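You operate a simulated robot arm through the tools that you are given. There is no shell and no other tool. Be economical: measure what you need, move in short steps, check, and stop when the job is done.

You run a simulated robot arm. Do the job below in one go: nothing can be reset, and whatever is moved stays where it is left.

TASK
Put both tape rolls from the ledge away in cabinet drawer 2.
Fine: shut the drawer.

It is judged by the outcome, as a careful person would: the job done as asked, and still so three seconds after it is handed in. It fails if anything else is knocked over, pushed out of place, dropped, spilled or broken.

THE ROBOT
A 6-joint arm with a two-finger parallel gripper, fixed in place. Base frame: the origin is at the foot of the arm, x ahead of it, y to its left, z up. Lengths are in mm, angles in degrees, forces in N, time in s.
With the tool pointing down near the work surface it reaches from about 360 to 760 mm from the base axis. Its first joint turns from -66.0 to 66.0 degrees. Payload 2.45 kg.
The TCP is the grasp point between the finger pads, 24 mm short of the fingertips. In the tool frame z runs along the fingers and y along their closing line. Largest opening 68 mm; finger width 17, thickness 10; the body of the gripper, 40 by 70 mm, starts 41 mm behind the TCP.
Orientation is that of the tool frame in the base frame, as a unit quaternion [w, x, y, z]. With the fingers straight down and closing along the base's y, the tool's x points along the base's -x, its y along +y and its z along -z.

THE INTERFACE
- The arm moves only by the tool nudge_tool. Its argument "targets" is a list that holds one entry, the list of rows, each a list of 7 numbers: the opening, from 0 (shut) to 1 (fully open), then the shift along the tool's x, y, z in mm, then the turn, a rotation vector about the tool's x, y, z in degrees. In form: [[[fingers, tx, ty, tz, rx, ry, rz], ...]]. A call has 1 to 8 rows; each row is the pose to reach, as a shift and turn from the pose commanded when the call began, along the tool's axes at that moment. A row lasts 0.2 s, in which the tool goes at most 50 mm and 8.6 degrees; a call with a longer step from one row to the next is refused whole, and so is a gripper value outside its range. A pose out of reach is approached as far as the arm can. The call stops where the force on the tool passes 90 N (or 10 N more than at its start, if that is more) or the arm is blocked; 0.2 s more then pass. The fingers move at their own pace (about 108 mm/s each) and stop on an object; they squeeze with about 27 N. The grip force told is the motor's: it shows also when the fingers shut on nothing. Time passes only in rows, and 0.2 s behind the last, so rows that repeat a pose let the fingers close. The reply holds the time, the measured pose of the TCP, the force on the tool along the base axes, the opening and the grip force, in the units named above and with some noise, and new pictures: "pictures" is both (left out), scene, wrist or none.
- Cameras (640 x 400 px; columns grow to the right, rows downward): "scene" is fixed at [182.6, 449.1, 1442.4]; the picture's right is [-0.41, -0.91, 0.00], its down [-0.69, 0.31, -0.65] and it looks along [0.60, -0.27, -0.76] (base axes); focal length 342 px, centre (320, 200). "wrist" rides on the gripper at [-32, 0, -39] in the tool frame; the picture's right is [0.00, -1.00, 0.00], its down [0.97, 0.00, -0.24] and it looks along [0.24, 0.00, 0.97] (tool axes); focal length 218 px, centre (320, 200). There is no depth. A picture from a camera that has moved, and an enlarged one, comes with that camera's place and axes in the base frame and with its lens.
- inspect(camera, box): a new picture of the part [left, top, right, bottom] of that camera's present view, enlarged. The clock stands still meanwhile.
- finish_job(): hands the job in; it is judged then, once.

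Go step by step. Nothing tells you positions but the pictures and the camera data: compare them with the known pose of the tool, close in by small moves and look again before you grip or let go. The budget is 120 turns and 170 pictures, counting those below and the enlarged ones. Unless the task says otherwise, let go and move clear before handing in, and close with one line.

The tools are called after ">>>" as a command line: name --argument value ..., lists and objects as JSON in quotes. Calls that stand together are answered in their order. nudge_tool: Moves the arm, as the interface text tells. Its arguments: {"type":"object","properties":{"targets":{"type":"array"},"pictures":{"type":"string","enum":["both","scene","wrist","none"]}},"required":["targets"]} The other tools are called the same way: inspect (camera, box) takes an enlarged picture of a part of a camera's view; finish_job () hands the job in.

At the start:

```text
clock: 0.0
tcp_pos: [405.1, 159.0, 1173.7]
ee_rot: [0.0, 0.0, 1.0, 0.0]
wrist_force: [0.3, -0.3, 0.8]
width: 67.9
finger_force: 0.1
```

scene: 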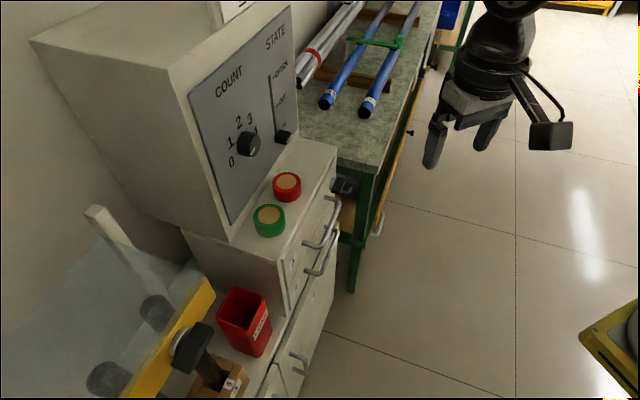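
wrist: 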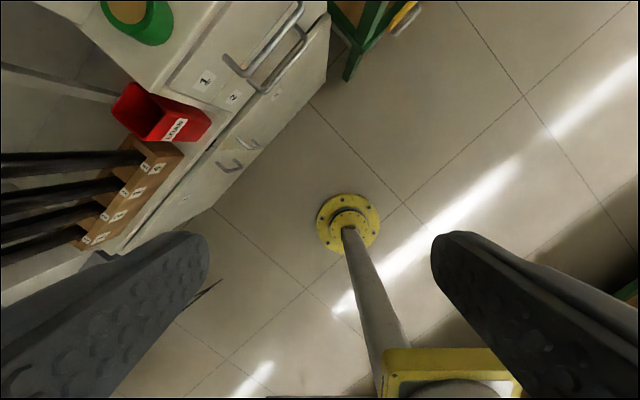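

I see a cabinet with a control box on top, two tape rolls (red, green) on a ledge, and drawers with handles below. I look closer first.

>>> inspect --camera "scene" --box '[220, 140, 380, 240]'

>>> inspect --camera "scene" --box '[220, 200, 380, 400]'

>>> inspect --camera "wrist" --box '[80, 0, 340, 180]'

```text
4.00 times, centred on (300, 190) of scene
camera zoom: at [182.6, 449.1, 1442.4], right [-0.41, -0.91, 0.0], down [-0.69, 0.31, -0.65], along [0.6, -0.27, -0.76], focal length 1370 px, centre (400, 240)
```

zoom: 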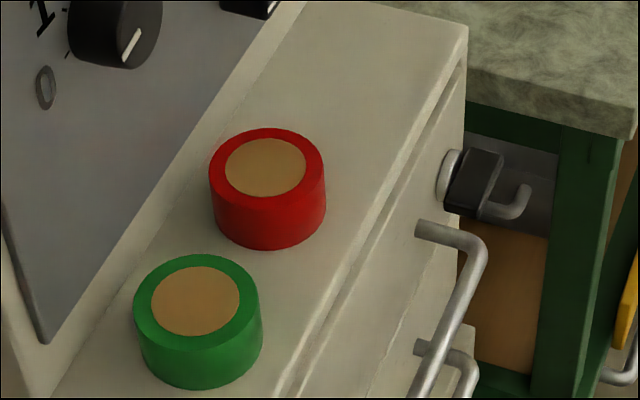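

```text
2.00 times, centred on (300, 300) of scene
camera zoom: at [182.6, 449.1, 1442.4], right [-0.41, -0.91, 0.0], down [-0.69, 0.31, -0.65], along [0.6, -0.27, -0.76], focal length 685 px, centre (360, 0)
```

zoom: 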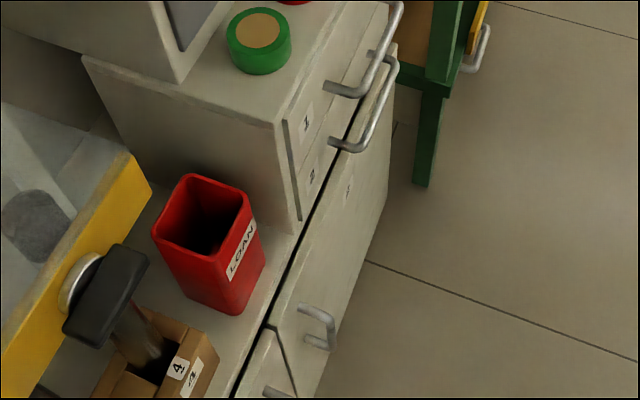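

```text
2.22 times, centred on (210, 90) of wrist
camera zoom: at [437.0, 158.7, 1213.1], right [0.0, -1.0, 0.0], down [-0.97, 0.0, 0.24], along [-0.24, 0.0, -0.97], focal length 485 px, centre (564, 444)
```

zoom: 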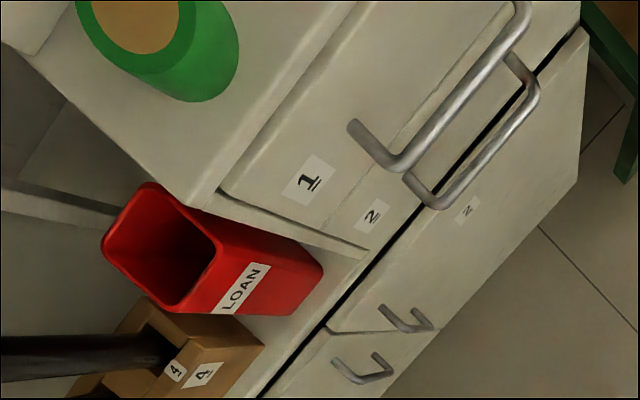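

Rough fixes: tapes at about (590,370) and (660,310), top z≈930. The cabinet front runs along about -46° and handle 2 is near z≈695. I turn the tool 44° to square it to the front and look again.

>>> nudge_tool --targets '[[[1, 0, 0, 0, 0, 0, -8.5], [1, -20, 0, 0, 0, 0, -17], [1, -40, 20, 0, 0, 0, -25.5], [1, -60, 40, 0, 0, 0, -34], [1, -80, 50, 0, 0, 0, -44], [1, -80, 50, 0, 0, 0, -44]]]'

>>> inspect --camera "scene" --box '[360, 0, 600, 200]'

```text
refused: row 5 steps farther than a row can; nothing moved
```

```text
2.00 times, centred on (480, 100) of scene
camera zoom: at [182.6, 449.1, 1442.4], right [-0.41, -0.91, 0.0], down [-0.69, 0.31, -0.65], along [0.6, -0.27, -0.76], focal length 685 px, centre (0, 400)
```

zoom: 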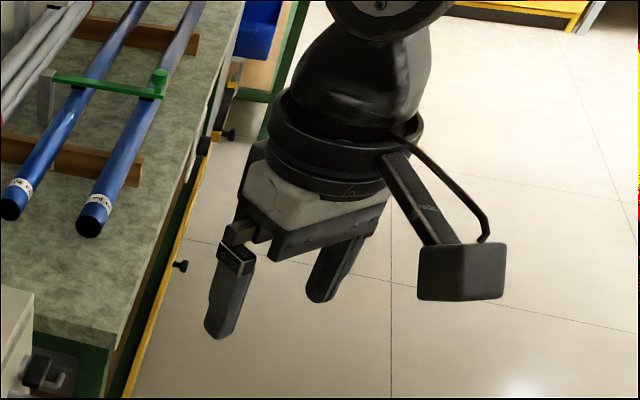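

Fixed the step size; the turn again with legal steps.

>>> nudge_tool --targets '[[[1, 0, 0, 0, 0, 0, -8], [1, -10, 10, 0, 0, 0, -16], [1, -20, 20, 0, 0, 0, -24], [1, -30, 30, 0, 0, 0, -32], [1, -40, 40, 0, 0, 0, -40], [1, -45, 41, 0, 0, 0, -45], [1, -45, 41, 0, 0, 0, -45]]]'

```text
clock: 1.6
tcp_pos: [448.4, 199.3, 1175.2]
ee_rot: [0.0, -0.383, 0.924, 0.0]
wrist_force: [0.1, 1.1, -0.4]
width: 68.2
finger_force: 0.0
camera wrist: at [471.4, 222.4, 1214.4], right [0.71, -0.71, 0.0], down [-0.69, -0.69, 0.24], along [-0.17, -0.17, -0.97], focal length 218 px, centre (320, 200)
```

scene: 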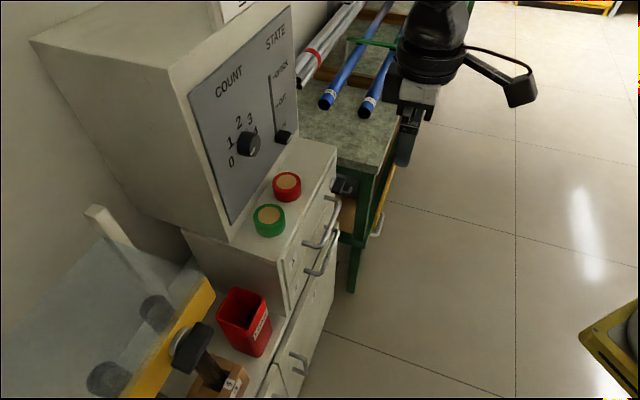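
wrist: 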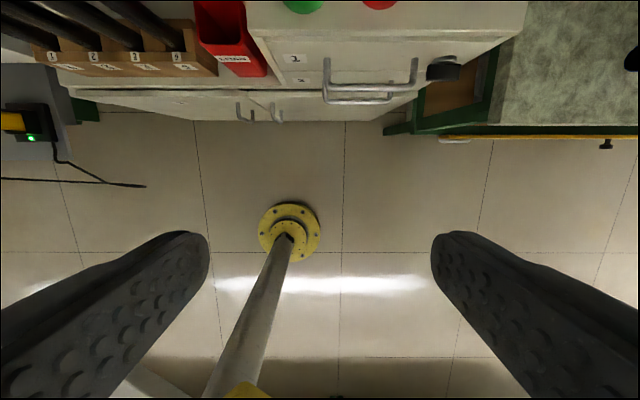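

The front is square at 45°. I tilt the tool toward the cabinet front and lower it to look at the drawers.

>>> nudge_tool --targets '[[[1, 5, -14, 40, 0, -7, 0], [1, 10, -28, 80, 0, -14, 0], [1, 16, -42, 120, 0, -21, 0], [1, 22, -58, 160, 0, -28, 0], [1, 28, -74, 200, 0, -35, 0], [1, 28, -74, 200, 0, -35, 0]]]' --pictures "wrist"

>>> inspect --camera "wrist" --box '[160, 0, 480, 200]'

```text
clock: 3.0
tcp_pos: [473.5, 128.8, 970.3]
ee_rot: [0.256, -0.388, 0.877, 0.125]
wrist_force: [1.7, -0.7, 0.5]
width: 68.2
finger_force: 0.0
camera wrist: at [477.3, 132.0, 1020.3], right [0.74, -0.67, -0.02], down [-0.63, -0.7, -0.33], along [0.21, 0.26, -0.94], focal length 218 px, centre (320, 200)
```

wrist: 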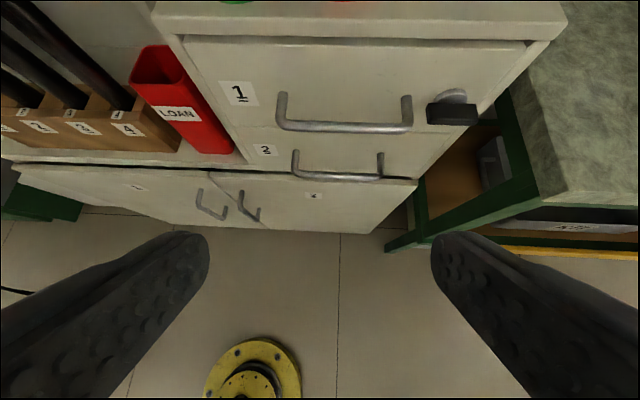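

```text
2.00 times, centred on (320, 100) of wrist
camera zoom: at [477.3, 132.0, 1020.3], right [0.74, -0.67, -0.02], down [-0.63, -0.7, -0.33], along [0.21, 0.26, -0.94], focal length 436 px, centre (320, 400)
```

zoom: 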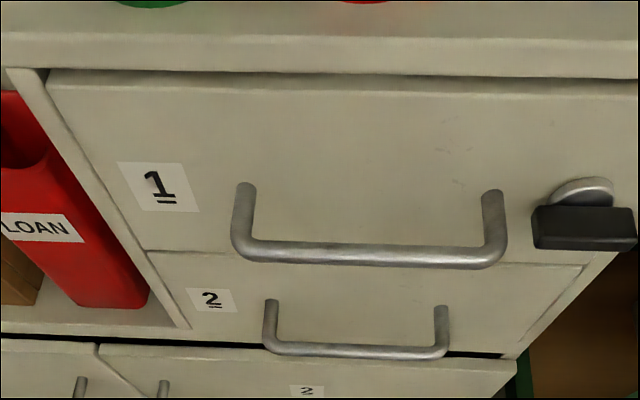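

The drawer numbers are clear: drawer 2 is the second one down, with its handle bar centred at about (603,236,695). I roll the tool 90° so the fingers straddle the horizontal bar.

>>> nudge_tool --targets '[[[1, 0, 0, 0, 0, 0, 8.5], [1, 0, 0, 0, 0, 0, 17], [1, 0, 0, 0, 0, 0, 25.5], [1, 0, 0, 0, 0, 0, 34], [1, 0, 0, 0, 0, 0, 42.5], [1, 0, 0, 0, 0, 0, 51], [1, 0, 0, 0, 0, 0, 59.5], [1, 0, 0, 0, 0, 0, 68]]]' --pictures "none"

>>> nudge_tool --targets '[[[1, 0, 0, 0, 0, 0, 8.5], [1, 0, 0, 0, 0, 0, 17], [1, 0, 0, 0, 0, 0, 22], [1, 0, 0, 0, 0, 0, 22]]]' --pictures "none"

>>> nudge_tool --targets '[[[1, 0, 0, 0, -8, 0, 0], [1, 0, 0, 0, -16, 0, 0], [1, 0, 0, 0, -24, 0, 0], [1, 0, 0, 0, -24, 0, 0]]]'

```text
clock: 4.8
tcp_pos: [482.2, 127.1, 973.9]
ee_rot: [0.166, 0.192, 0.934, 0.251]
wrist_force: [0.0, 0.2, 0.0]
width: 68.2
finger_force: 0.1
```

```text
clock: 5.8
tcp_pos: [484.3, 127.8, 974.0]
ee_rot: [0.115, 0.366, 0.881, 0.278]
wrist_force: [0.4, -0.3, 0.0]
width: 68.1
finger_force: 0.1
```

```text
clock: 6.8
tcp_pos: [484.1, 128.6, 974.0]
ee_rot: [0.188, 0.333, 0.804, 0.455]
wrist_force: [0.0, 0.8, 0.5]
width: 68.1
finger_force: 0.0
camera wrist: at [482.0, 81.7, 993.5], right [-0.36, -0.36, -0.86], down [-0.83, 0.54, 0.12], along [0.42, 0.76, -0.5], focal length 218 px, centre (320, 200)
```

scene: 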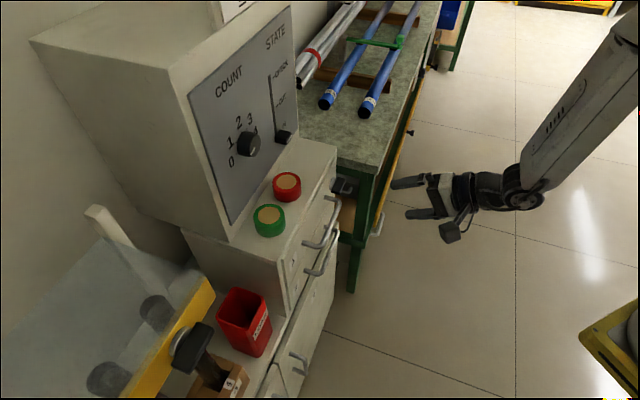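
wrist: 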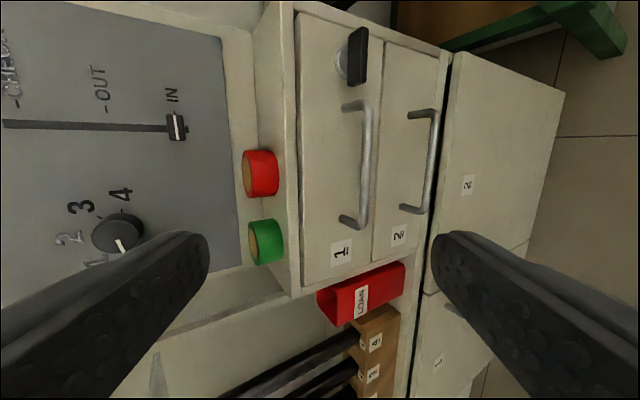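

The fingers now lie in the vertical plane square to the front, tilted 59°. I descend to a standoff before the handle of drawer 2, half open.

>>> nudge_tool --targets '[[[0.6, -1, -32, 36, 0, 0, 0], [0.6, -3, -64, 72, 0, 0, 0], [0.6, -5, -96, 108, 0, 0, 0], [0.6, -6, -128, 144, 0, 0, 0], [0.6, -8, -160, 180, 0, 0, 0], [0.6, -8, -160, 180, 0, 0, 0]]]'

>>> inspect --camera "wrist" --box '[160, 60, 480, 260]'

```text
clock: 8.2
tcp_pos: [539.1, 176.4, 746.3]
ee_rot: [0.188, 0.333, 0.804, 0.455]
wrist_force: [0.1, 0.6, -0.1]
width: 40.9
finger_force: 0.0
camera wrist: at [536.6, 128.9, 766.0], right [-0.36, -0.36, -0.86], down [-0.83, 0.54, 0.12], along [0.42, 0.76, -0.5], focal length 218 px, centre (320, 200)
```

scene: 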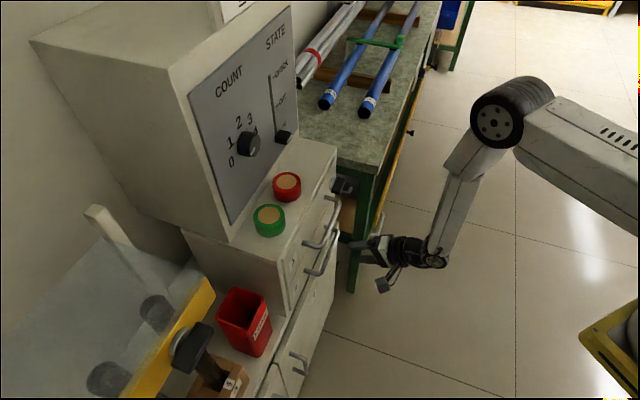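
wrist: 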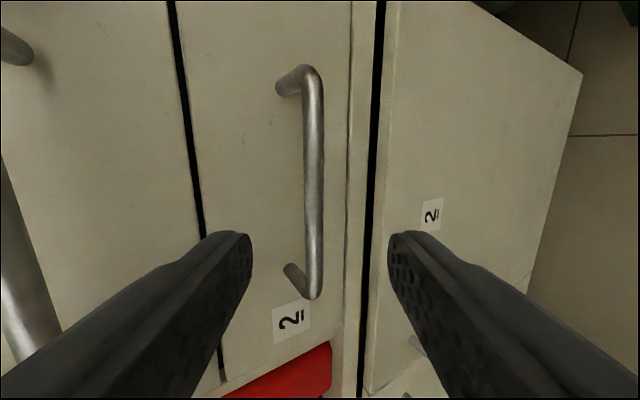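

```text
2.00 times, centred on (320, 160) of wrist
camera zoom: at [536.6, 128.9, 766.0], right [-0.36, -0.36, -0.86], down [-0.83, 0.54, 0.12], along [0.42, 0.76, -0.5], focal length 436 px, centre (320, 280)
```

zoom: 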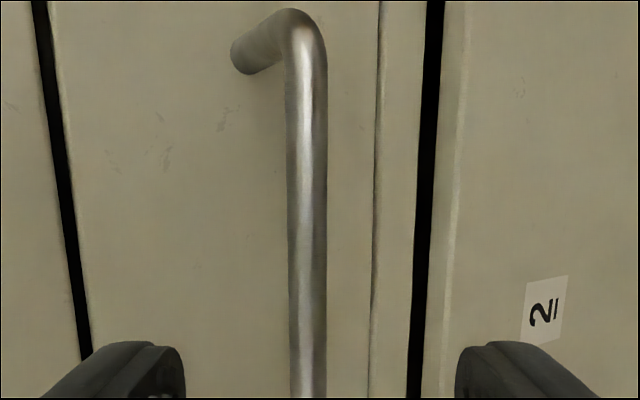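

The bar (about 12 mm thick) is centred, about 97 mm ahead and 4.5 mm toward +tool y. I move in, stopping just short of full depth.

>>> nudge_tool --targets '[[[0.55, 0, 4.5, 30, 0, 0, 0], [0.55, 0, 4.5, 60, 0, 0, 0], [0.55, 0, 4.5, 86, 0, 0, 0], [0.55, 0, 4.5, 86, 0, 0, 0]]]'

```text
clock: 9.2
tcp_pos: [593.9, 229.1, 703.5]
ee_rot: [0.189, 0.333, 0.804, 0.455]
wrist_force: [-0.2, -0.4, -0.2]
width: 37.2
finger_force: 0.0
camera wrist: at [592.9, 182.7, 723.6], right [-0.36, -0.36, -0.86], down [-0.83, 0.54, 0.12], along [0.42, 0.76, -0.5], focal length 218 px, centre (320, 200)
```

scene: 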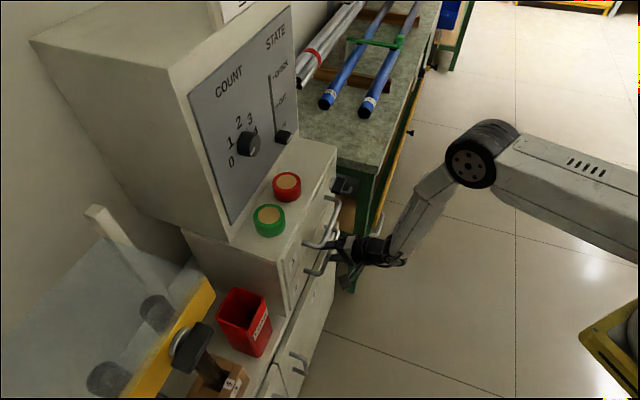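
wrist: 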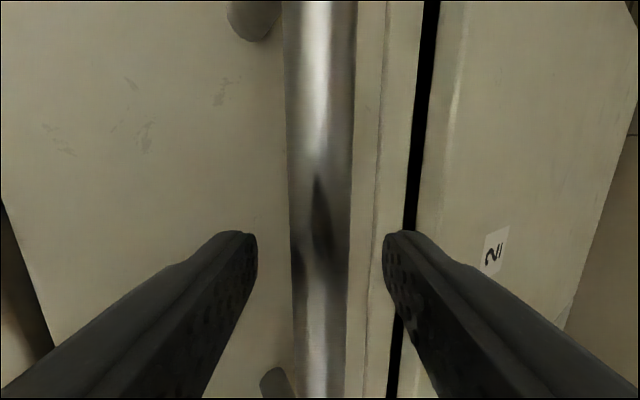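

The bar is between the pads. I close on it.

>>> nudge_tool --targets '[[[0, 0, 0, 3, 0, 0, 0], [0, 0, 0, 3, 0, 0, 0], [0, 0, 0, 3, 0, 0, 0]]]' --pictures "wrist"

```text
clock: 10.0
tcp_pos: [596.3, 230.2, 703.3]
ee_rot: [0.189, 0.333, 0.804, 0.455]
wrist_force: [-18.0, -16.8, 21.0]
width: 15.9
finger_force: 35.0
camera wrist: at [593.7, 183.2, 723.1], right [-0.36, -0.36, -0.86], down [-0.83, 0.54, 0.12], along [0.42, 0.76, -0.5], focal length 218 px, centre (320, 200)
```

wrist: 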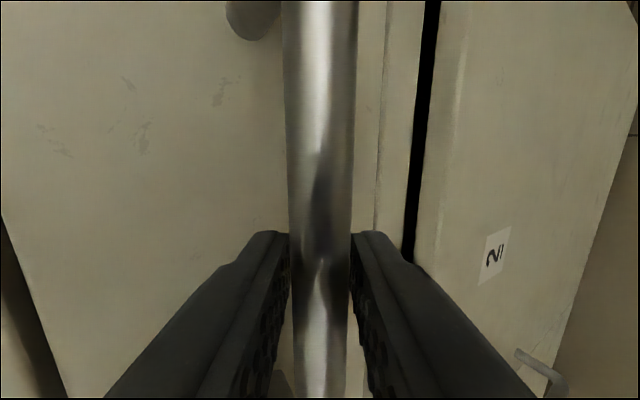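

Gripped. I pull straight out, first 60 mm.

>>> nudge_tool --targets '[[[0, 0, -4, -7, 0, 0, 0], [0, 0, -10.3, -17, 0, 0, 0], [0, 0, -15.5, -25.7, 0, 0, 0], [0, 0, -20.6, -34.3, 0, 0, 0], [0, 0, -25.7, -42.9, 0, 0, 0], [0, 0, -31, -51.4, 0, 0, 0], [0, 0, -31, -51.4, 0, 0, 0]]]'

```text
clock: 11.6
tcp_pos: [552.6, 187.2, 703.5]
ee_rot: [0.19, 0.332, 0.803, 0.457]
wrist_force: [-6.5, 6.9, 27.3]
width: 16.1
finger_force: 35.2
camera wrist: at [551.7, 141.1, 722.9], right [-0.36, -0.36, -0.86], down [-0.83, 0.54, 0.12], along [0.42, 0.76, -0.5], focal length 218 px, centre (320, 200)
```

scene: 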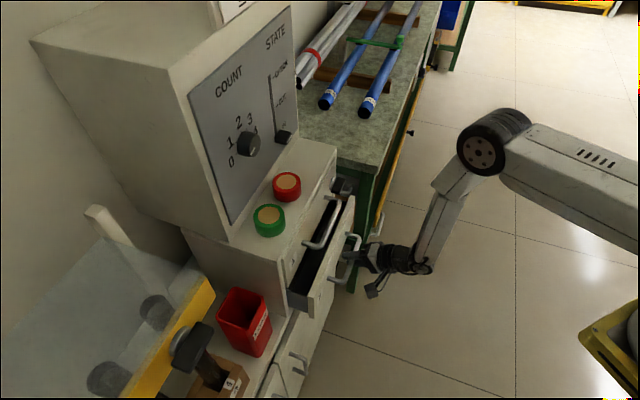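
wrist: 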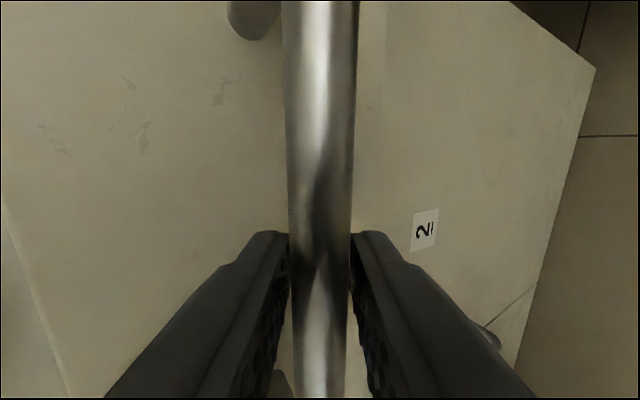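

Drawer 2 slides out freely. I continue pulling.

>>> nudge_tool --targets '[[[0, 0, -6.5, -14, 0, 0, 0], [0, 0, -14, -27, 0, 0, 0], [0, 0, -22, -40, 0, 0, 0], [0, 0, -30, -53, 0, 0, 0], [0, 0, -37, -65, 0, 0, 0], [0, 0, -45, -78, 0, 0, 0], [0, 0, -50, -87, 0, 0, 0], [0, 0, -50, -87, 0, 0, 0]]]'

```text
clock: 13.4
tcp_pos: [487.0, 118.4, 708.4]
ee_rot: [0.19, 0.328, 0.803, 0.46]
wrist_force: [21.3, 41.4, -0.1]
width: 15.8
finger_force: 35.4
camera wrist: at [484.3, 71.5, 726.4], right [-0.35, -0.36, -0.86], down [-0.84, 0.54, 0.12], along [0.42, 0.76, -0.49], focal length 218 px, centre (320, 200)
```

scene: 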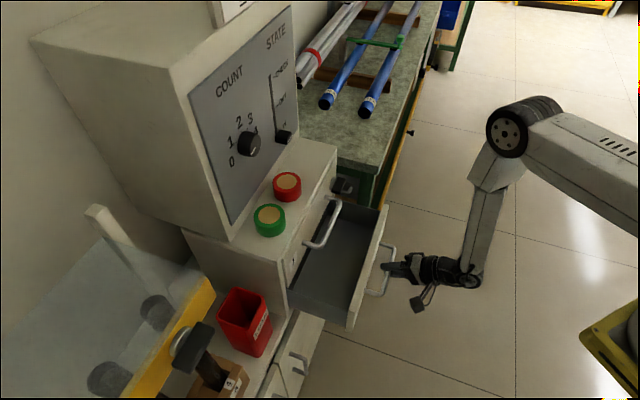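
wrist: 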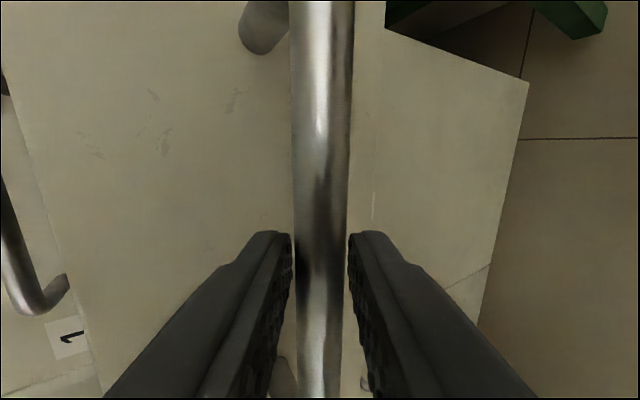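

The drawer is open about 155 mm, at its stop. I release the bar and back off.

>>> nudge_tool --targets '[[[0, 0, 1.5, 3, 0, 0, 0], [0.6, 0, 1.5, 3, 0, 0, 0], [0.6, 0, 1.5, 3, 0, 0, 0]]]' --pictures "none"

>>> nudge_tool --targets '[[[0.6, 0, 0, -30, 0, 0, 0], [0.6, 0, 0, -70, 0, 0, 0], [0.6, 0, 20, -90, 0, 0, 0], [0.6, 0, 60, -115, 0, 0, 0], [0.6, 0, 105, -140, 0, 0, 0], [0.6, 0, 150, -160, 0, 0, 0], [0.6, 0, 180, -160, 0, 0, 0], [1, 0, 180, -160, 0, 0, 0]]]'

```text
clock: 14.2
tcp_pos: [484.7, 117.2, 701.6]
ee_rot: [0.187, 0.334, 0.804, 0.455]
wrist_force: [0.6, 0.0, -0.3]
width: 41.0
finger_force: 0.0
```

```text
refused: row 5 steps farther than a row can; nothing moved
```

Released; backing off with smaller steps.

>>> nudge_tool --targets '[[[0.6, 0, 0, -30, 0, 0, 0], [0.6, 0, 0, -70, 0, 0, 0], [0.6, 0, 20, -90, 0, 0, 0], [0.6, 0, 58, -112, 0, 0, 0], [0.6, 0, 98, -134, 0, 0, 0], [0.6, 0, 138, -155, 0, 0, 0], [0.6, 0, 180, -165, 0, 0, 0], [1, 0, 180, -165, 0, 0, 0]]]'

```text
clock: 16.0
tcp_pos: [450.4, 78.8, 947.8]
ee_rot: [0.189, 0.332, 0.804, 0.455]
wrist_force: [-0.6, 0.4, 0.0]
width: 68.1
finger_force: 0.1
camera wrist: at [448.4, 32.7, 967.0], right [-0.36, -0.36, -0.86], down [-0.83, 0.54, 0.12], along [0.42, 0.76, -0.5], focal length 218 px, centre (320, 200)
```

scene: 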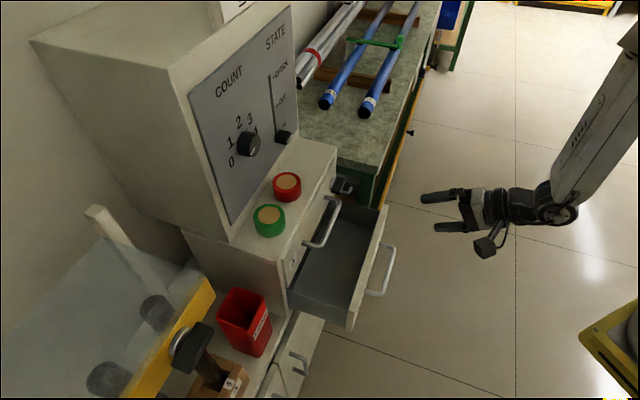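
wrist: 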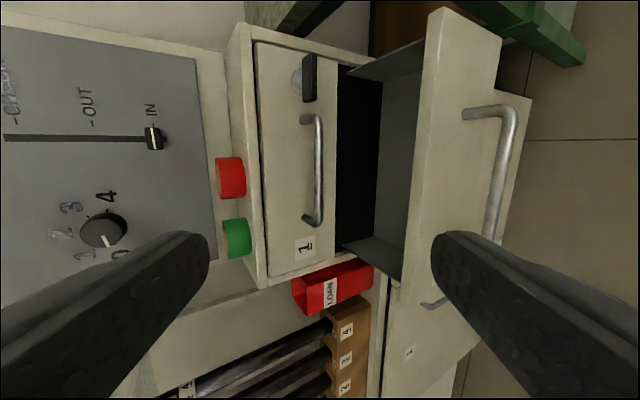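

Next I bring the tool back to pointing down and rolled to close along the row of tapes.

>>> nudge_tool --targets '[[[1, 0, 17, -10, 8.4, 0, 0], [1, 0, 34, -20, 16.8, 0, 0], [1, 0, 51, -30, 25.2, 0, 0], [1, 0, 68, -40, 33.6, 0, 0], [1, 0, 85, -50, 42, 0, 0], [1, 0, 102, -60, 50.4, 0, 0], [1, 0, 111, -67, 58.8, 0, 0], [1, 0, 111, -67, 58.8, 0, 0]]]' --pictures "none"

>>> nudge_tool --targets '[[[1, 0, 20, 0, 0, 0, -8.5], [1, 0, 40, 0, 0, 0, -17], [1, 0, 60, 0, 0, 0, -25.5], [1, 0, 80, 0, 0, 0, -34], [1, 0, 100, 0, 0, 0, -42.5], [1, 0, 120, 0, 0, 0, -51], [1, 0, 140, 0, 0, 0, -59.5], [1, 0, 160, 0, 0, 0, -68]]]' --pictures "none"

>>> nudge_tool --targets '[[[1, 0, 0, 0, 0, 0, -8.5], [1, 0, 0, 0, 0, 0, -17], [1, 0, 0, 0, 0, 0, -22], [1, 0, 0, 0, 0, 0, -22]]]'

```text
clock: 17.8
tcp_pos: [449.4, 81.1, 1074.0]
ee_rot: [0.001, 0.382, 0.924, 0.001]
wrist_force: [-0.7, 0.9, 0.7]
width: 67.9
finger_force: 0.0
```

```text
clock: 19.6
tcp_pos: [564.2, 195.8, 1073.8]
ee_rot: [0.001, -0.2, 0.98, 0.001]
wrist_force: [0.0, -0.1, 0.2]
width: 68.0
finger_force: 0.1
```

```text
clock: 20.6
tcp_pos: [564.9, 196.5, 1073.8]
ee_rot: [0.003, -0.383, 0.924, 0.0]
wrist_force: [-0.2, -0.6, 0.2]
width: 68.1
finger_force: 0.0
camera wrist: at [584.9, 218.5, 1112.6], right [0.71, -0.71, 0.0], down [-0.69, -0.69, 0.24], along [-0.17, -0.17, -0.97], focal length 218 px, centre (320, 200)
```

scene: 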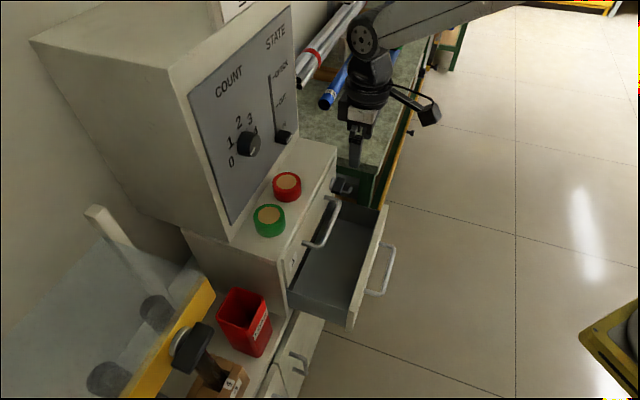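
wrist: 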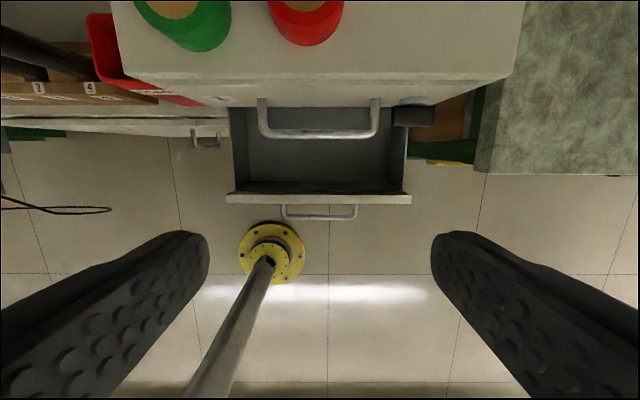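

The drawer is open with a grey tray inside. I move above the ledge in front of the tapes for a proper look.

>>> nudge_tool --targets '[[[1, -30, 30, 0, 0, 0, 0], [1, -60, 60, 0, 0, 0, 0], [1, -75, 60, 0, 0, 0, 0], [1, -75, 60, 0, 0, 0, 0]]]'

>>> inspect --camera "wrist" --box '[200, 0, 440, 150]'

```text
clock: 21.6
tcp_pos: [574.2, 291.6, 1073.7]
ee_rot: [0.002, -0.382, 0.924, 0.001]
wrist_force: [0.0, -0.1, -0.3]
width: 68.1
finger_force: 0.0
camera wrist: at [596.5, 313.8, 1112.2], right [0.71, -0.71, 0.0], down [-0.69, -0.69, 0.24], along [-0.17, -0.17, -0.97], focal length 218 px, centre (320, 200)
```

scene: 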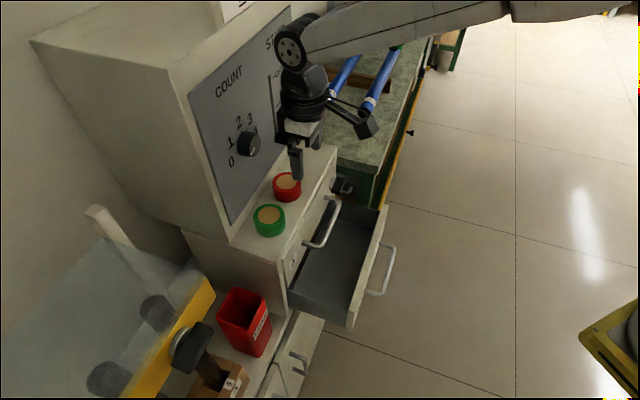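
wrist: 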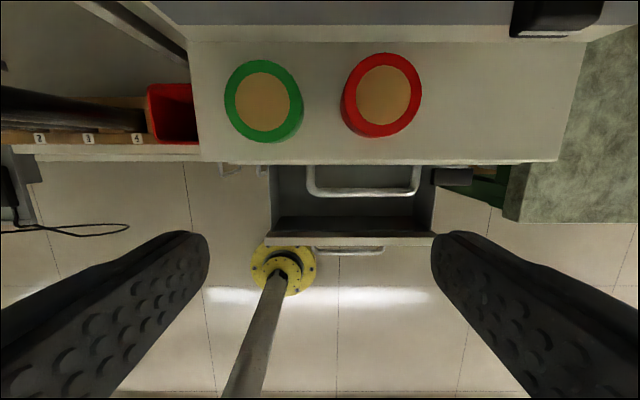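

```text
2.67 times, centred on (320, 75) of wrist
camera zoom: at [596.5, 313.8, 1112.2], right [0.71, -0.71, 0.0], down [-0.69, -0.69, 0.24], along [-0.17, -0.17, -0.97], focal length 582 px, centre (320, 533)
```

zoom: 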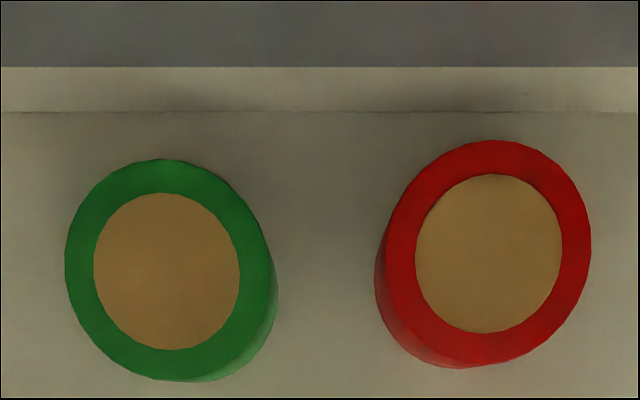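

Tapes: green at about e=155, m=677 and red at e=248, m=681 (e along the front, m into the cabinet), tops near z=932. A near-vertical panel with a knob stands about 50 mm behind them, so I tilt the tool 12° away from the panel and hover over green.

>>> nudge_tool --targets '[[[1, 0, 15, 10, 0, -4, 0], [1, -15, 30, 25, 0, -8, 0], [1, -40, 44.5, 45, 0, -12, 0], [1, -62, 44.5, 75, 0, -12, 0], [1, -62, 44.5, 75, 0, -12, 0]]]'

>>> inspect --camera "scene" --box '[180, 60, 380, 260]'

```text
clock: 22.8
tcp_pos: [583.1, 365.3, 999.1]
ee_rot: [0.099, -0.38, 0.919, 0.041]
wrist_force: [-0.6, -0.1, -0.1]
width: 68.2
finger_force: 0.1
camera wrist: at [599.0, 382.7, 1042.3], right [0.71, -0.71, 0.0], down [-0.71, -0.71, 0.03], along [-0.02, -0.02, -1.0], focal length 218 px, centre (320, 200)
```

scene: 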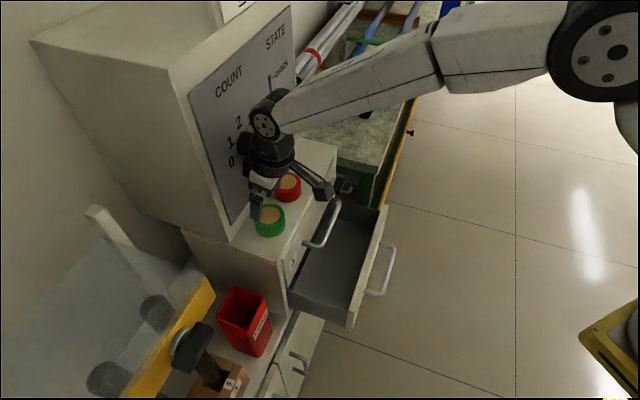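
wrist: 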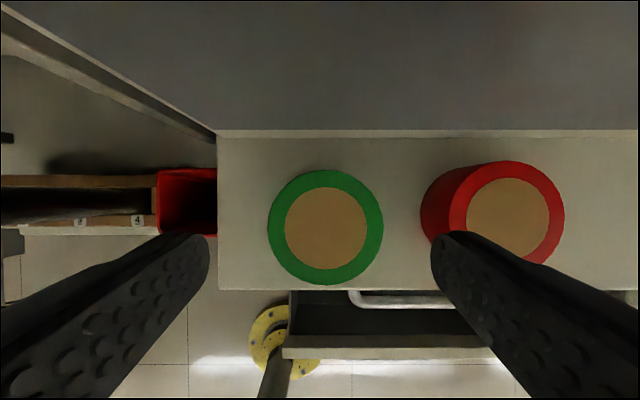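

```text
2.00 times, centred on (280, 160) of scene
camera zoom: at [182.6, 449.1, 1442.4], right [-0.41, -0.91, 0.0], down [-0.69, 0.31, -0.65], along [0.6, -0.27, -0.76], focal length 685 px, centre (400, 280)
```

zoom: 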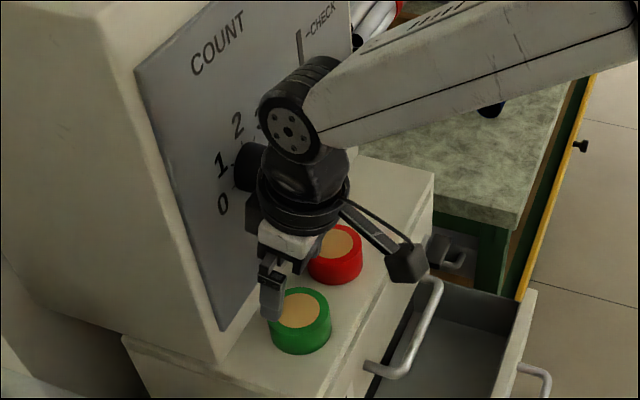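

Green sits centred between the fingers (58 mm wide). I align and lower partway to check clearances.

>>> nudge_tool --targets '[[[1, -4.3, -1.8, 1, 0, 0, 0], [1, 0, -1.8, 20, 0, 0, 0], [1, 4.2, -1.8, 40, 0, 0, 0], [1, 4.2, -1.8, 40, 0, 0, 0]]]' --pictures "both"

>>> inspect --camera "scene" --box '[220, 80, 340, 240]'

```text
clock: 23.8
tcp_pos: [590.9, 367.4, 957.6]
ee_rot: [0.098, -0.38, 0.919, 0.041]
wrist_force: [-0.7, -0.3, -0.3]
width: 68.1
finger_force: 0.1
camera wrist: at [605.9, 383.8, 1002.5], right [0.71, -0.71, 0.0], down [-0.71, -0.71, 0.03], along [-0.02, -0.02, -1.0], focal length 218 px, centre (320, 200)
```

scene: 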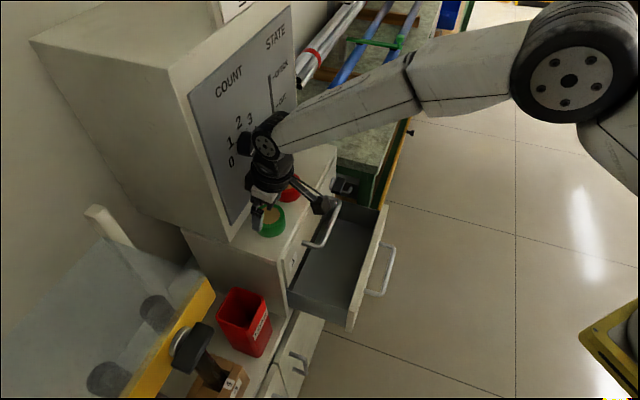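
wrist: 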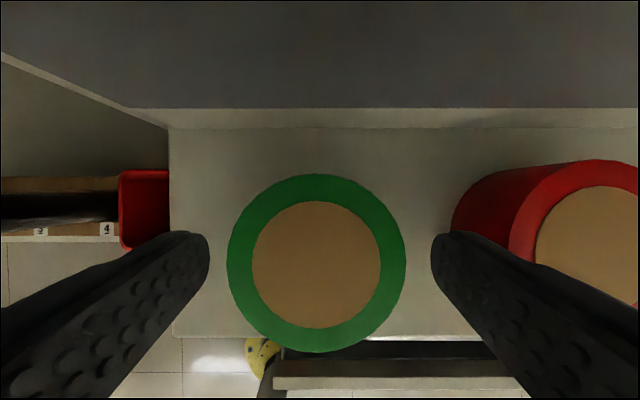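

```text
2.50 times, centred on (280, 160) of scene
camera zoom: at [182.6, 449.1, 1442.4], right [-0.41, -0.91, 0.0], down [-0.69, 0.31, -0.65], along [0.6, -0.27, -0.76], focal length 856 px, centre (420, 300)
```

zoom: 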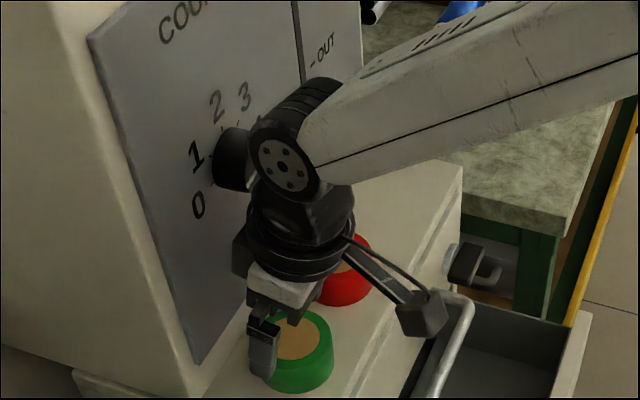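

Alignment is within about 1.3 mm. I correct that and lower the rest of the way around green.

>>> nudge_tool --targets '[[[1, 4, 1.3, 3, 0, 0, 0], [1, 6, 1.3, 13, 0, 0, 0], [1, 8, 1.3, 23, 0, 0, 0], [1, 10, 1.3, 32, 0, 0, 0], [1, 10, 1.3, 32, 0, 0, 0]]]' --pictures "wrist"

>>> inspect --camera "scene" --box '[220, 160, 340, 260]'

```text
clock: 25.0
tcp_pos: [586.8, 367.7, 926.4]
ee_rot: [0.098, -0.38, 0.919, 0.041]
wrist_force: [-0.3, -0.1, -0.2]
width: 67.9
finger_force: 0.1
camera wrist: at [603.0, 384.3, 969.9], right [0.71, -0.71, 0.0], down [-0.71, -0.71, 0.03], along [-0.02, -0.02, -1.0], focal length 218 px, centre (320, 200)
```

wrist: 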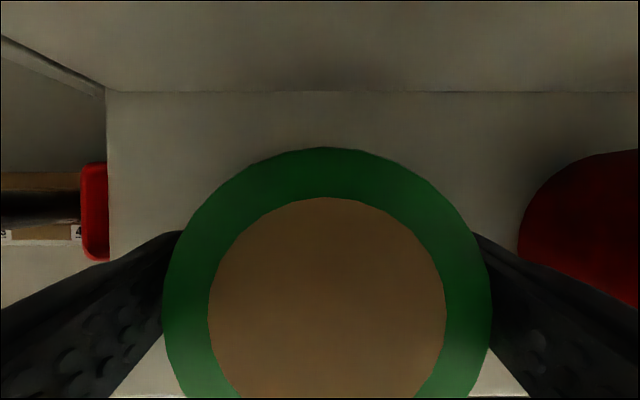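

```text
4.00 times, centred on (280, 210) of scene
camera zoom: at [182.6, 449.1, 1442.4], right [-0.41, -0.91, 0.0], down [-0.69, 0.31, -0.65], along [0.6, -0.27, -0.76], focal length 1370 px, centre (480, 160)
```

zoom: 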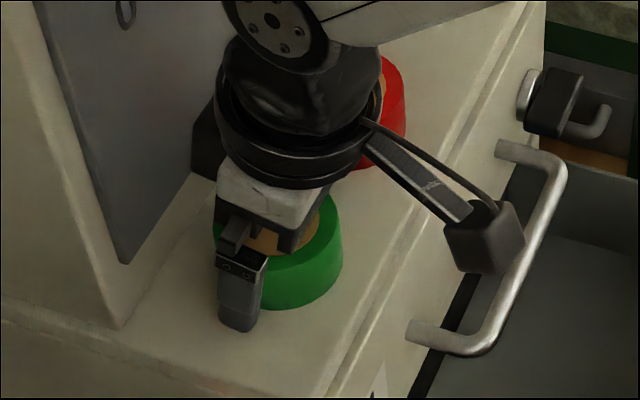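

Fingers straddle the green roll. I close the grip.

>>> nudge_tool --targets '[[[1, 0.5, -1, 2.5, 0, 0, 0], [0, 0.5, -1, 2.5, 0, 0, 0], [0, 0.5, -1, 2.5, 0, 0, 0], [0, 0.5, -1, 2.5, 0, 0, 0]]]' --pictures "none"

>>> nudge_tool --targets '[[[0, 3, 0, -15, 0, 0, 0], [0, 6, 0, -30, 0, 0, 0], [0, 6, 0, -30, 0, 0, 0]]]'

```text
clock: 26.0
tcp_pos: [588.5, 368.0, 925.1]
ee_rot: [0.1, -0.38, 0.918, 0.042]
wrist_force: [-6.9, 1.4, 26.7]
width: 57.8
finger_force: 27.4
```

```text
clock: 26.8
tcp_pos: [579.1, 357.9, 949.0]
ee_rot: [0.097, -0.381, 0.919, 0.04]
wrist_force: [-0.4, -0.2, -0.9]
width: 58.1
finger_force: 27.3
camera wrist: at [595.1, 374.2, 993.7], right [0.71, -0.71, 0.0], down [-0.71, -0.71, 0.03], along [-0.02, -0.02, -1.0], focal length 218 px, centre (320, 200)
```

scene: 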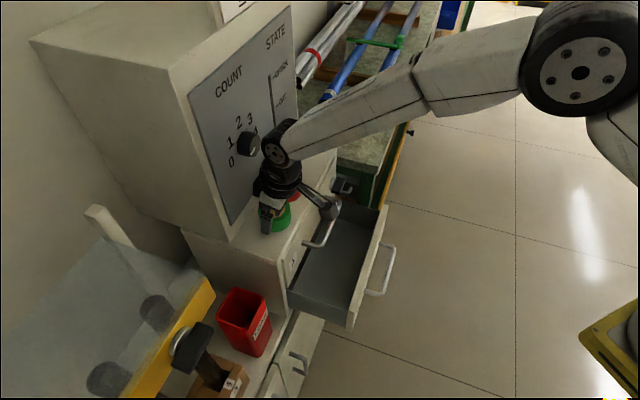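
wrist: 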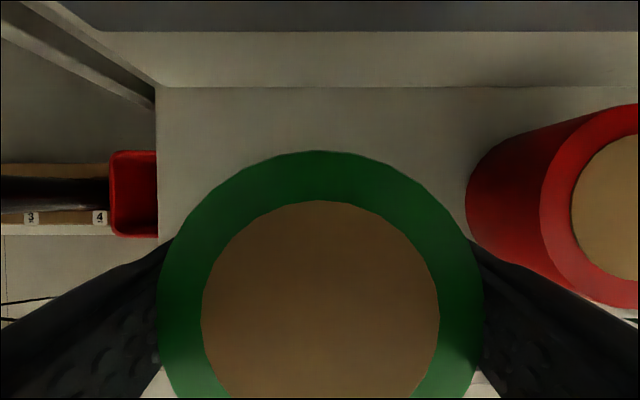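

Green is held (58 mm); the tips touched the ledge at z≈900, so the roll is about 30 mm tall. I carry it out over the open drawer, staying clear of drawer 1's handle.

>>> nudge_tool --targets '[[[0, 10, -2, -30, 0, 0, 0], [0, 50, -10, -40, 0, 0, 0], [0, 90, -18, -42, 0, 0, 0], [0, 126.4, -24, -42.9, 0, 0, 0], [0, 126.4, -24, -42.9, 0, 0, 0]]]'

>>> inspect --camera "wrist" --box '[120, 0, 620, 320]'

```text
clock: 28.0
tcp_pos: [503.1, 246.2, 965.4]
ee_rot: [0.098, -0.38, 0.919, 0.04]
wrist_force: [-0.3, -0.4, -0.9]
width: 57.8
finger_force: 27.0
camera wrist: at [519.0, 261.1, 1010.3], right [0.71, -0.71, 0.0], down [-0.71, -0.71, 0.03], along [-0.02, -0.02, -1.0], focal length 218 px, centre (320, 200)
```

scene: 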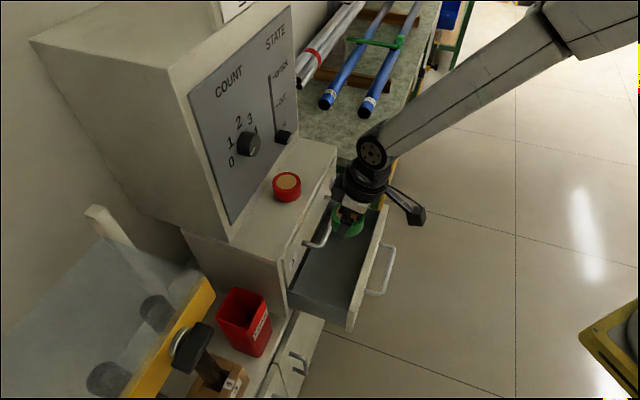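
wrist: 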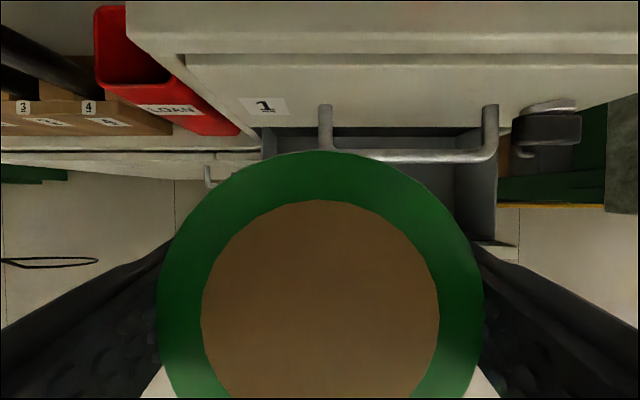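

```text
1.25 times, centred on (370, 160) of wrist
camera zoom: at [519.0, 261.1, 1010.3], right [0.71, -0.71, 0.0], down [-0.71, -0.71, 0.03], along [-0.02, -0.02, -1.0], focal length 273 px, centre (258, 250)
```

zoom: 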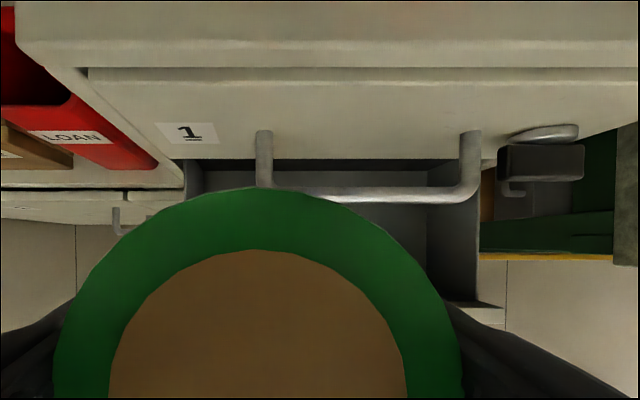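

The tray floor works out to z≈658, interior e≈112–403, and handle 1's bar is at m≈587. I descend most of the way at m≈530.

>>> nudge_tool --targets '[[[0, 8.5, 0, 39, 0, 0, 0], [0, 17, 0, 78, 0, 0, 0], [0, 25.6, 0, 117, 0, 0, 0], [0, 34, 0, 156, 0, 0, 0], [0, 40.5, 0, 186, 0, 0, 0], [0, 46.9, 0, 215, 0, 0, 0], [0, 46.9, 0, 215, 0, 0, 0]]]'

>>> inspect --camera "scene" --box '[260, 150, 440, 350]'

```text
clock: 29.6
tcp_pos: [502.7, 247.0, 745.7]
ee_rot: [0.098, -0.38, 0.919, 0.041]
wrist_force: [0.9, 0.3, -0.8]
width: 58.0
finger_force: 26.9
camera wrist: at [518.3, 263.3, 791.1], right [0.71, -0.71, 0.0], down [-0.71, -0.71, 0.03], along [-0.02, -0.02, -1.0], focal length 218 px, centre (320, 200)
```

scene: 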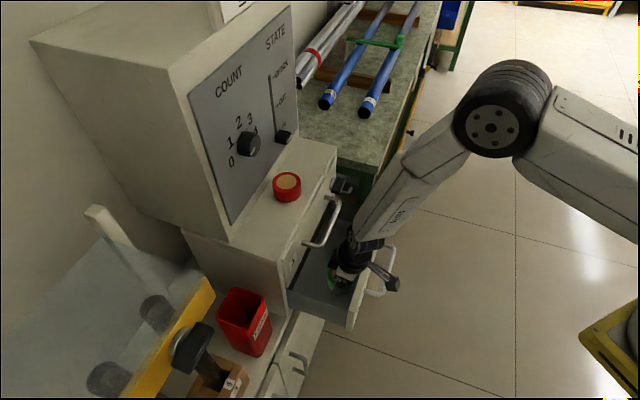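
wrist: 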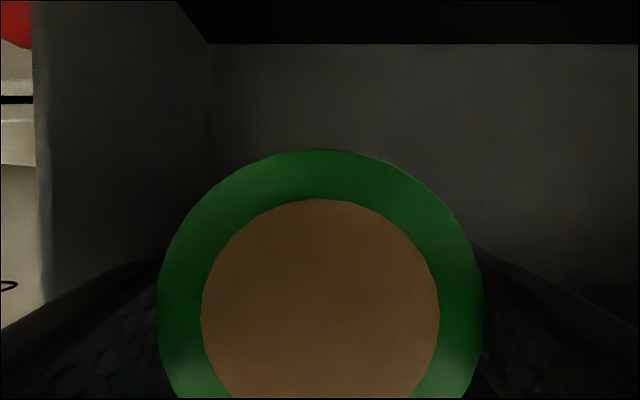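

```text
2.00 times, centred on (350, 250) of scene
camera zoom: at [182.6, 449.1, 1442.4], right [-0.41, -0.91, 0.0], down [-0.69, 0.31, -0.65], along [0.6, -0.27, -0.76], focal length 685 px, centre (260, 100)
```

zoom: 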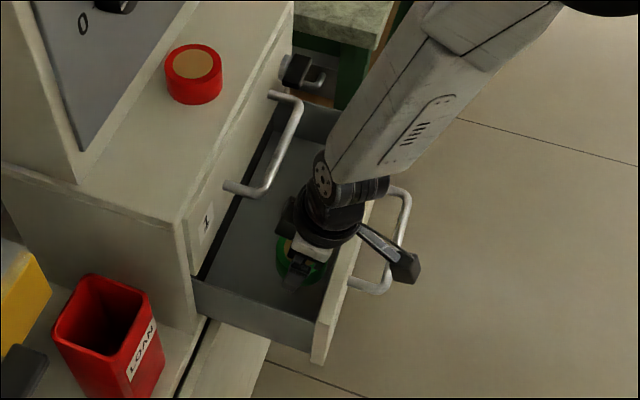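

Clear of all walls. I lower to just above the floor in slow steps.

>>> nudge_tool --targets '[[[0, 4, 0, 19, 0, 0, 0], [0, 8, 0, 37, 0, 0, 0], [0, 11, 0, 51, 0, 0, 0], [0, 11, 0, 51, 0, 0, 0]]]'

>>> inspect --camera "scene" --box '[300, 220, 420, 330]'

```text
clock: 30.6
tcp_pos: [503.0, 245.5, 693.3]
ee_rot: [0.099, -0.381, 0.918, 0.04]
wrist_force: [0.4, 0.7, -1.7]
width: 58.0
finger_force: 27.1
camera wrist: at [517.7, 262.3, 738.9], right [0.71, -0.71, 0.0], down [-0.71, -0.71, 0.03], along [-0.02, -0.02, -1.0], focal length 218 px, centre (320, 200)
```

scene: 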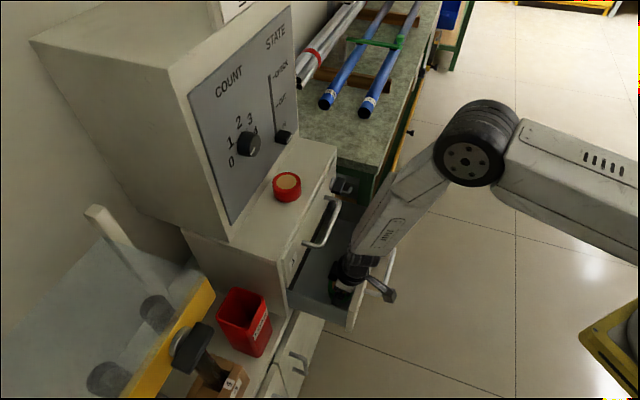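
wrist: 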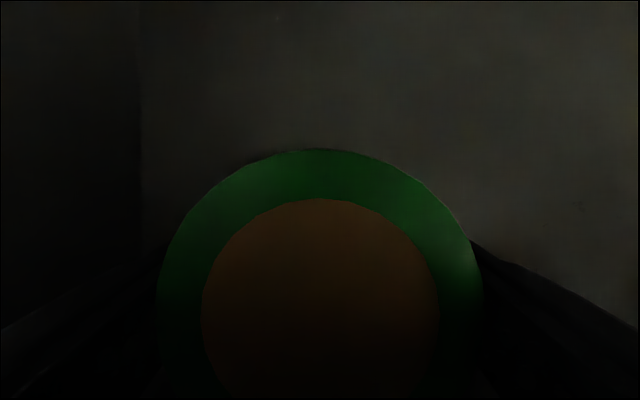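

```text
3.64 times, centred on (360, 275) of scene
camera zoom: at [182.6, 449.1, 1442.4], right [-0.41, -0.91, 0.0], down [-0.69, 0.31, -0.65], along [0.6, -0.27, -0.76], focal length 1245 px, centre (174, -73)
```

zoom: 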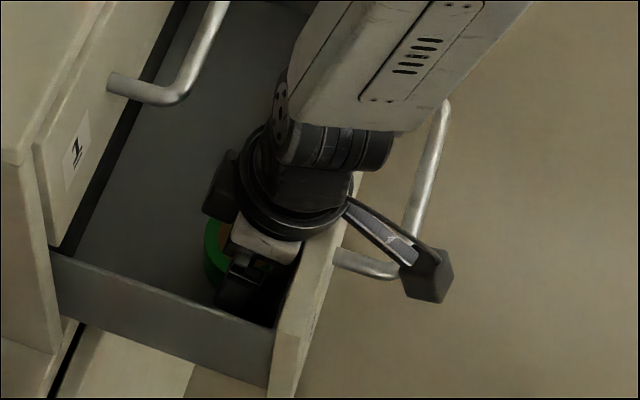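

About 10 mm left to the floor. I lower gently.

>>> nudge_tool --targets '[[[0, 0.9, 0, 4, 0, 0, 0], [0, 1.5, 0, 7, 0, 0, 0], [0, 1.5, 0, 7, 0, 0, 0]]]' --pictures "none"

>>> nudge_tool --targets '[[[0, 0.4, 0, 2, 0, 0, 0], [0, 0.4, 0, 2, 0, 0, 0]]]' --pictures "none"

```text
clock: 31.4
tcp_pos: [504.0, 250.0, 690.9]
ee_rot: [0.103, -0.381, 0.918, 0.043]
wrist_force: [-3.5, 5.3, 56.2]
width: 57.9
finger_force: 26.6
```

```text
clock: 32.0
tcp_pos: [505.6, 249.9, 692.1]
ee_rot: [0.104, -0.38, 0.918, 0.041]
wrist_force: [-6.5, 7.5, 71.8]
width: 57.9
finger_force: 26.6
```

The floor is touched at TCP z≈692. I take the push off and open the fingers just enough to release.

>>> nudge_tool --targets '[[[0, -1.3, 0, -6, 0, 0, 0], [0, -1.3, 0, -6, 0, 0, 0]]]' --pictures "none"

>>> nudge_tool --targets '[[[0.97, 0, 0, 0, 0, 0, 0], [0.97, 0, 0, 0, 0, 0, 0], [0.97, 0, 0, 0, 0, 0, 0]]]'

```text
clock: 32.6
tcp_pos: [502.3, 245.8, 692.1]
ee_rot: [0.096, -0.38, 0.919, 0.039]
wrist_force: [3.3, 3.2, 7.3]
width: 57.5
finger_force: 27.0
```

```text
clock: 33.4
tcp_pos: [500.7, 245.9, 691.8]
ee_rot: [0.098, -0.381, 0.919, 0.04]
wrist_force: [0.9, 0.5, -0.9]
width: 66.1
finger_force: 0.0
camera wrist: at [517.2, 262.7, 736.4], right [0.71, -0.71, 0.0], down [-0.71, -0.71, 0.03], along [-0.02, -0.02, -1.0], focal length 218 px, centre (320, 200)
```

scene: 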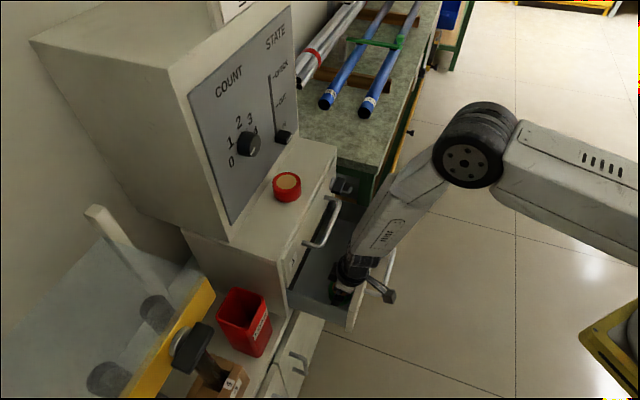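
wrist: 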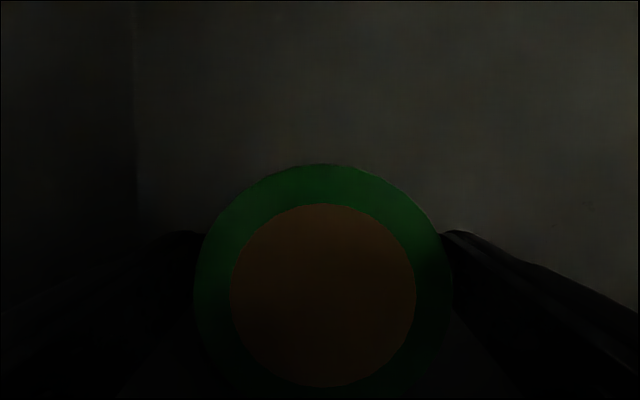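

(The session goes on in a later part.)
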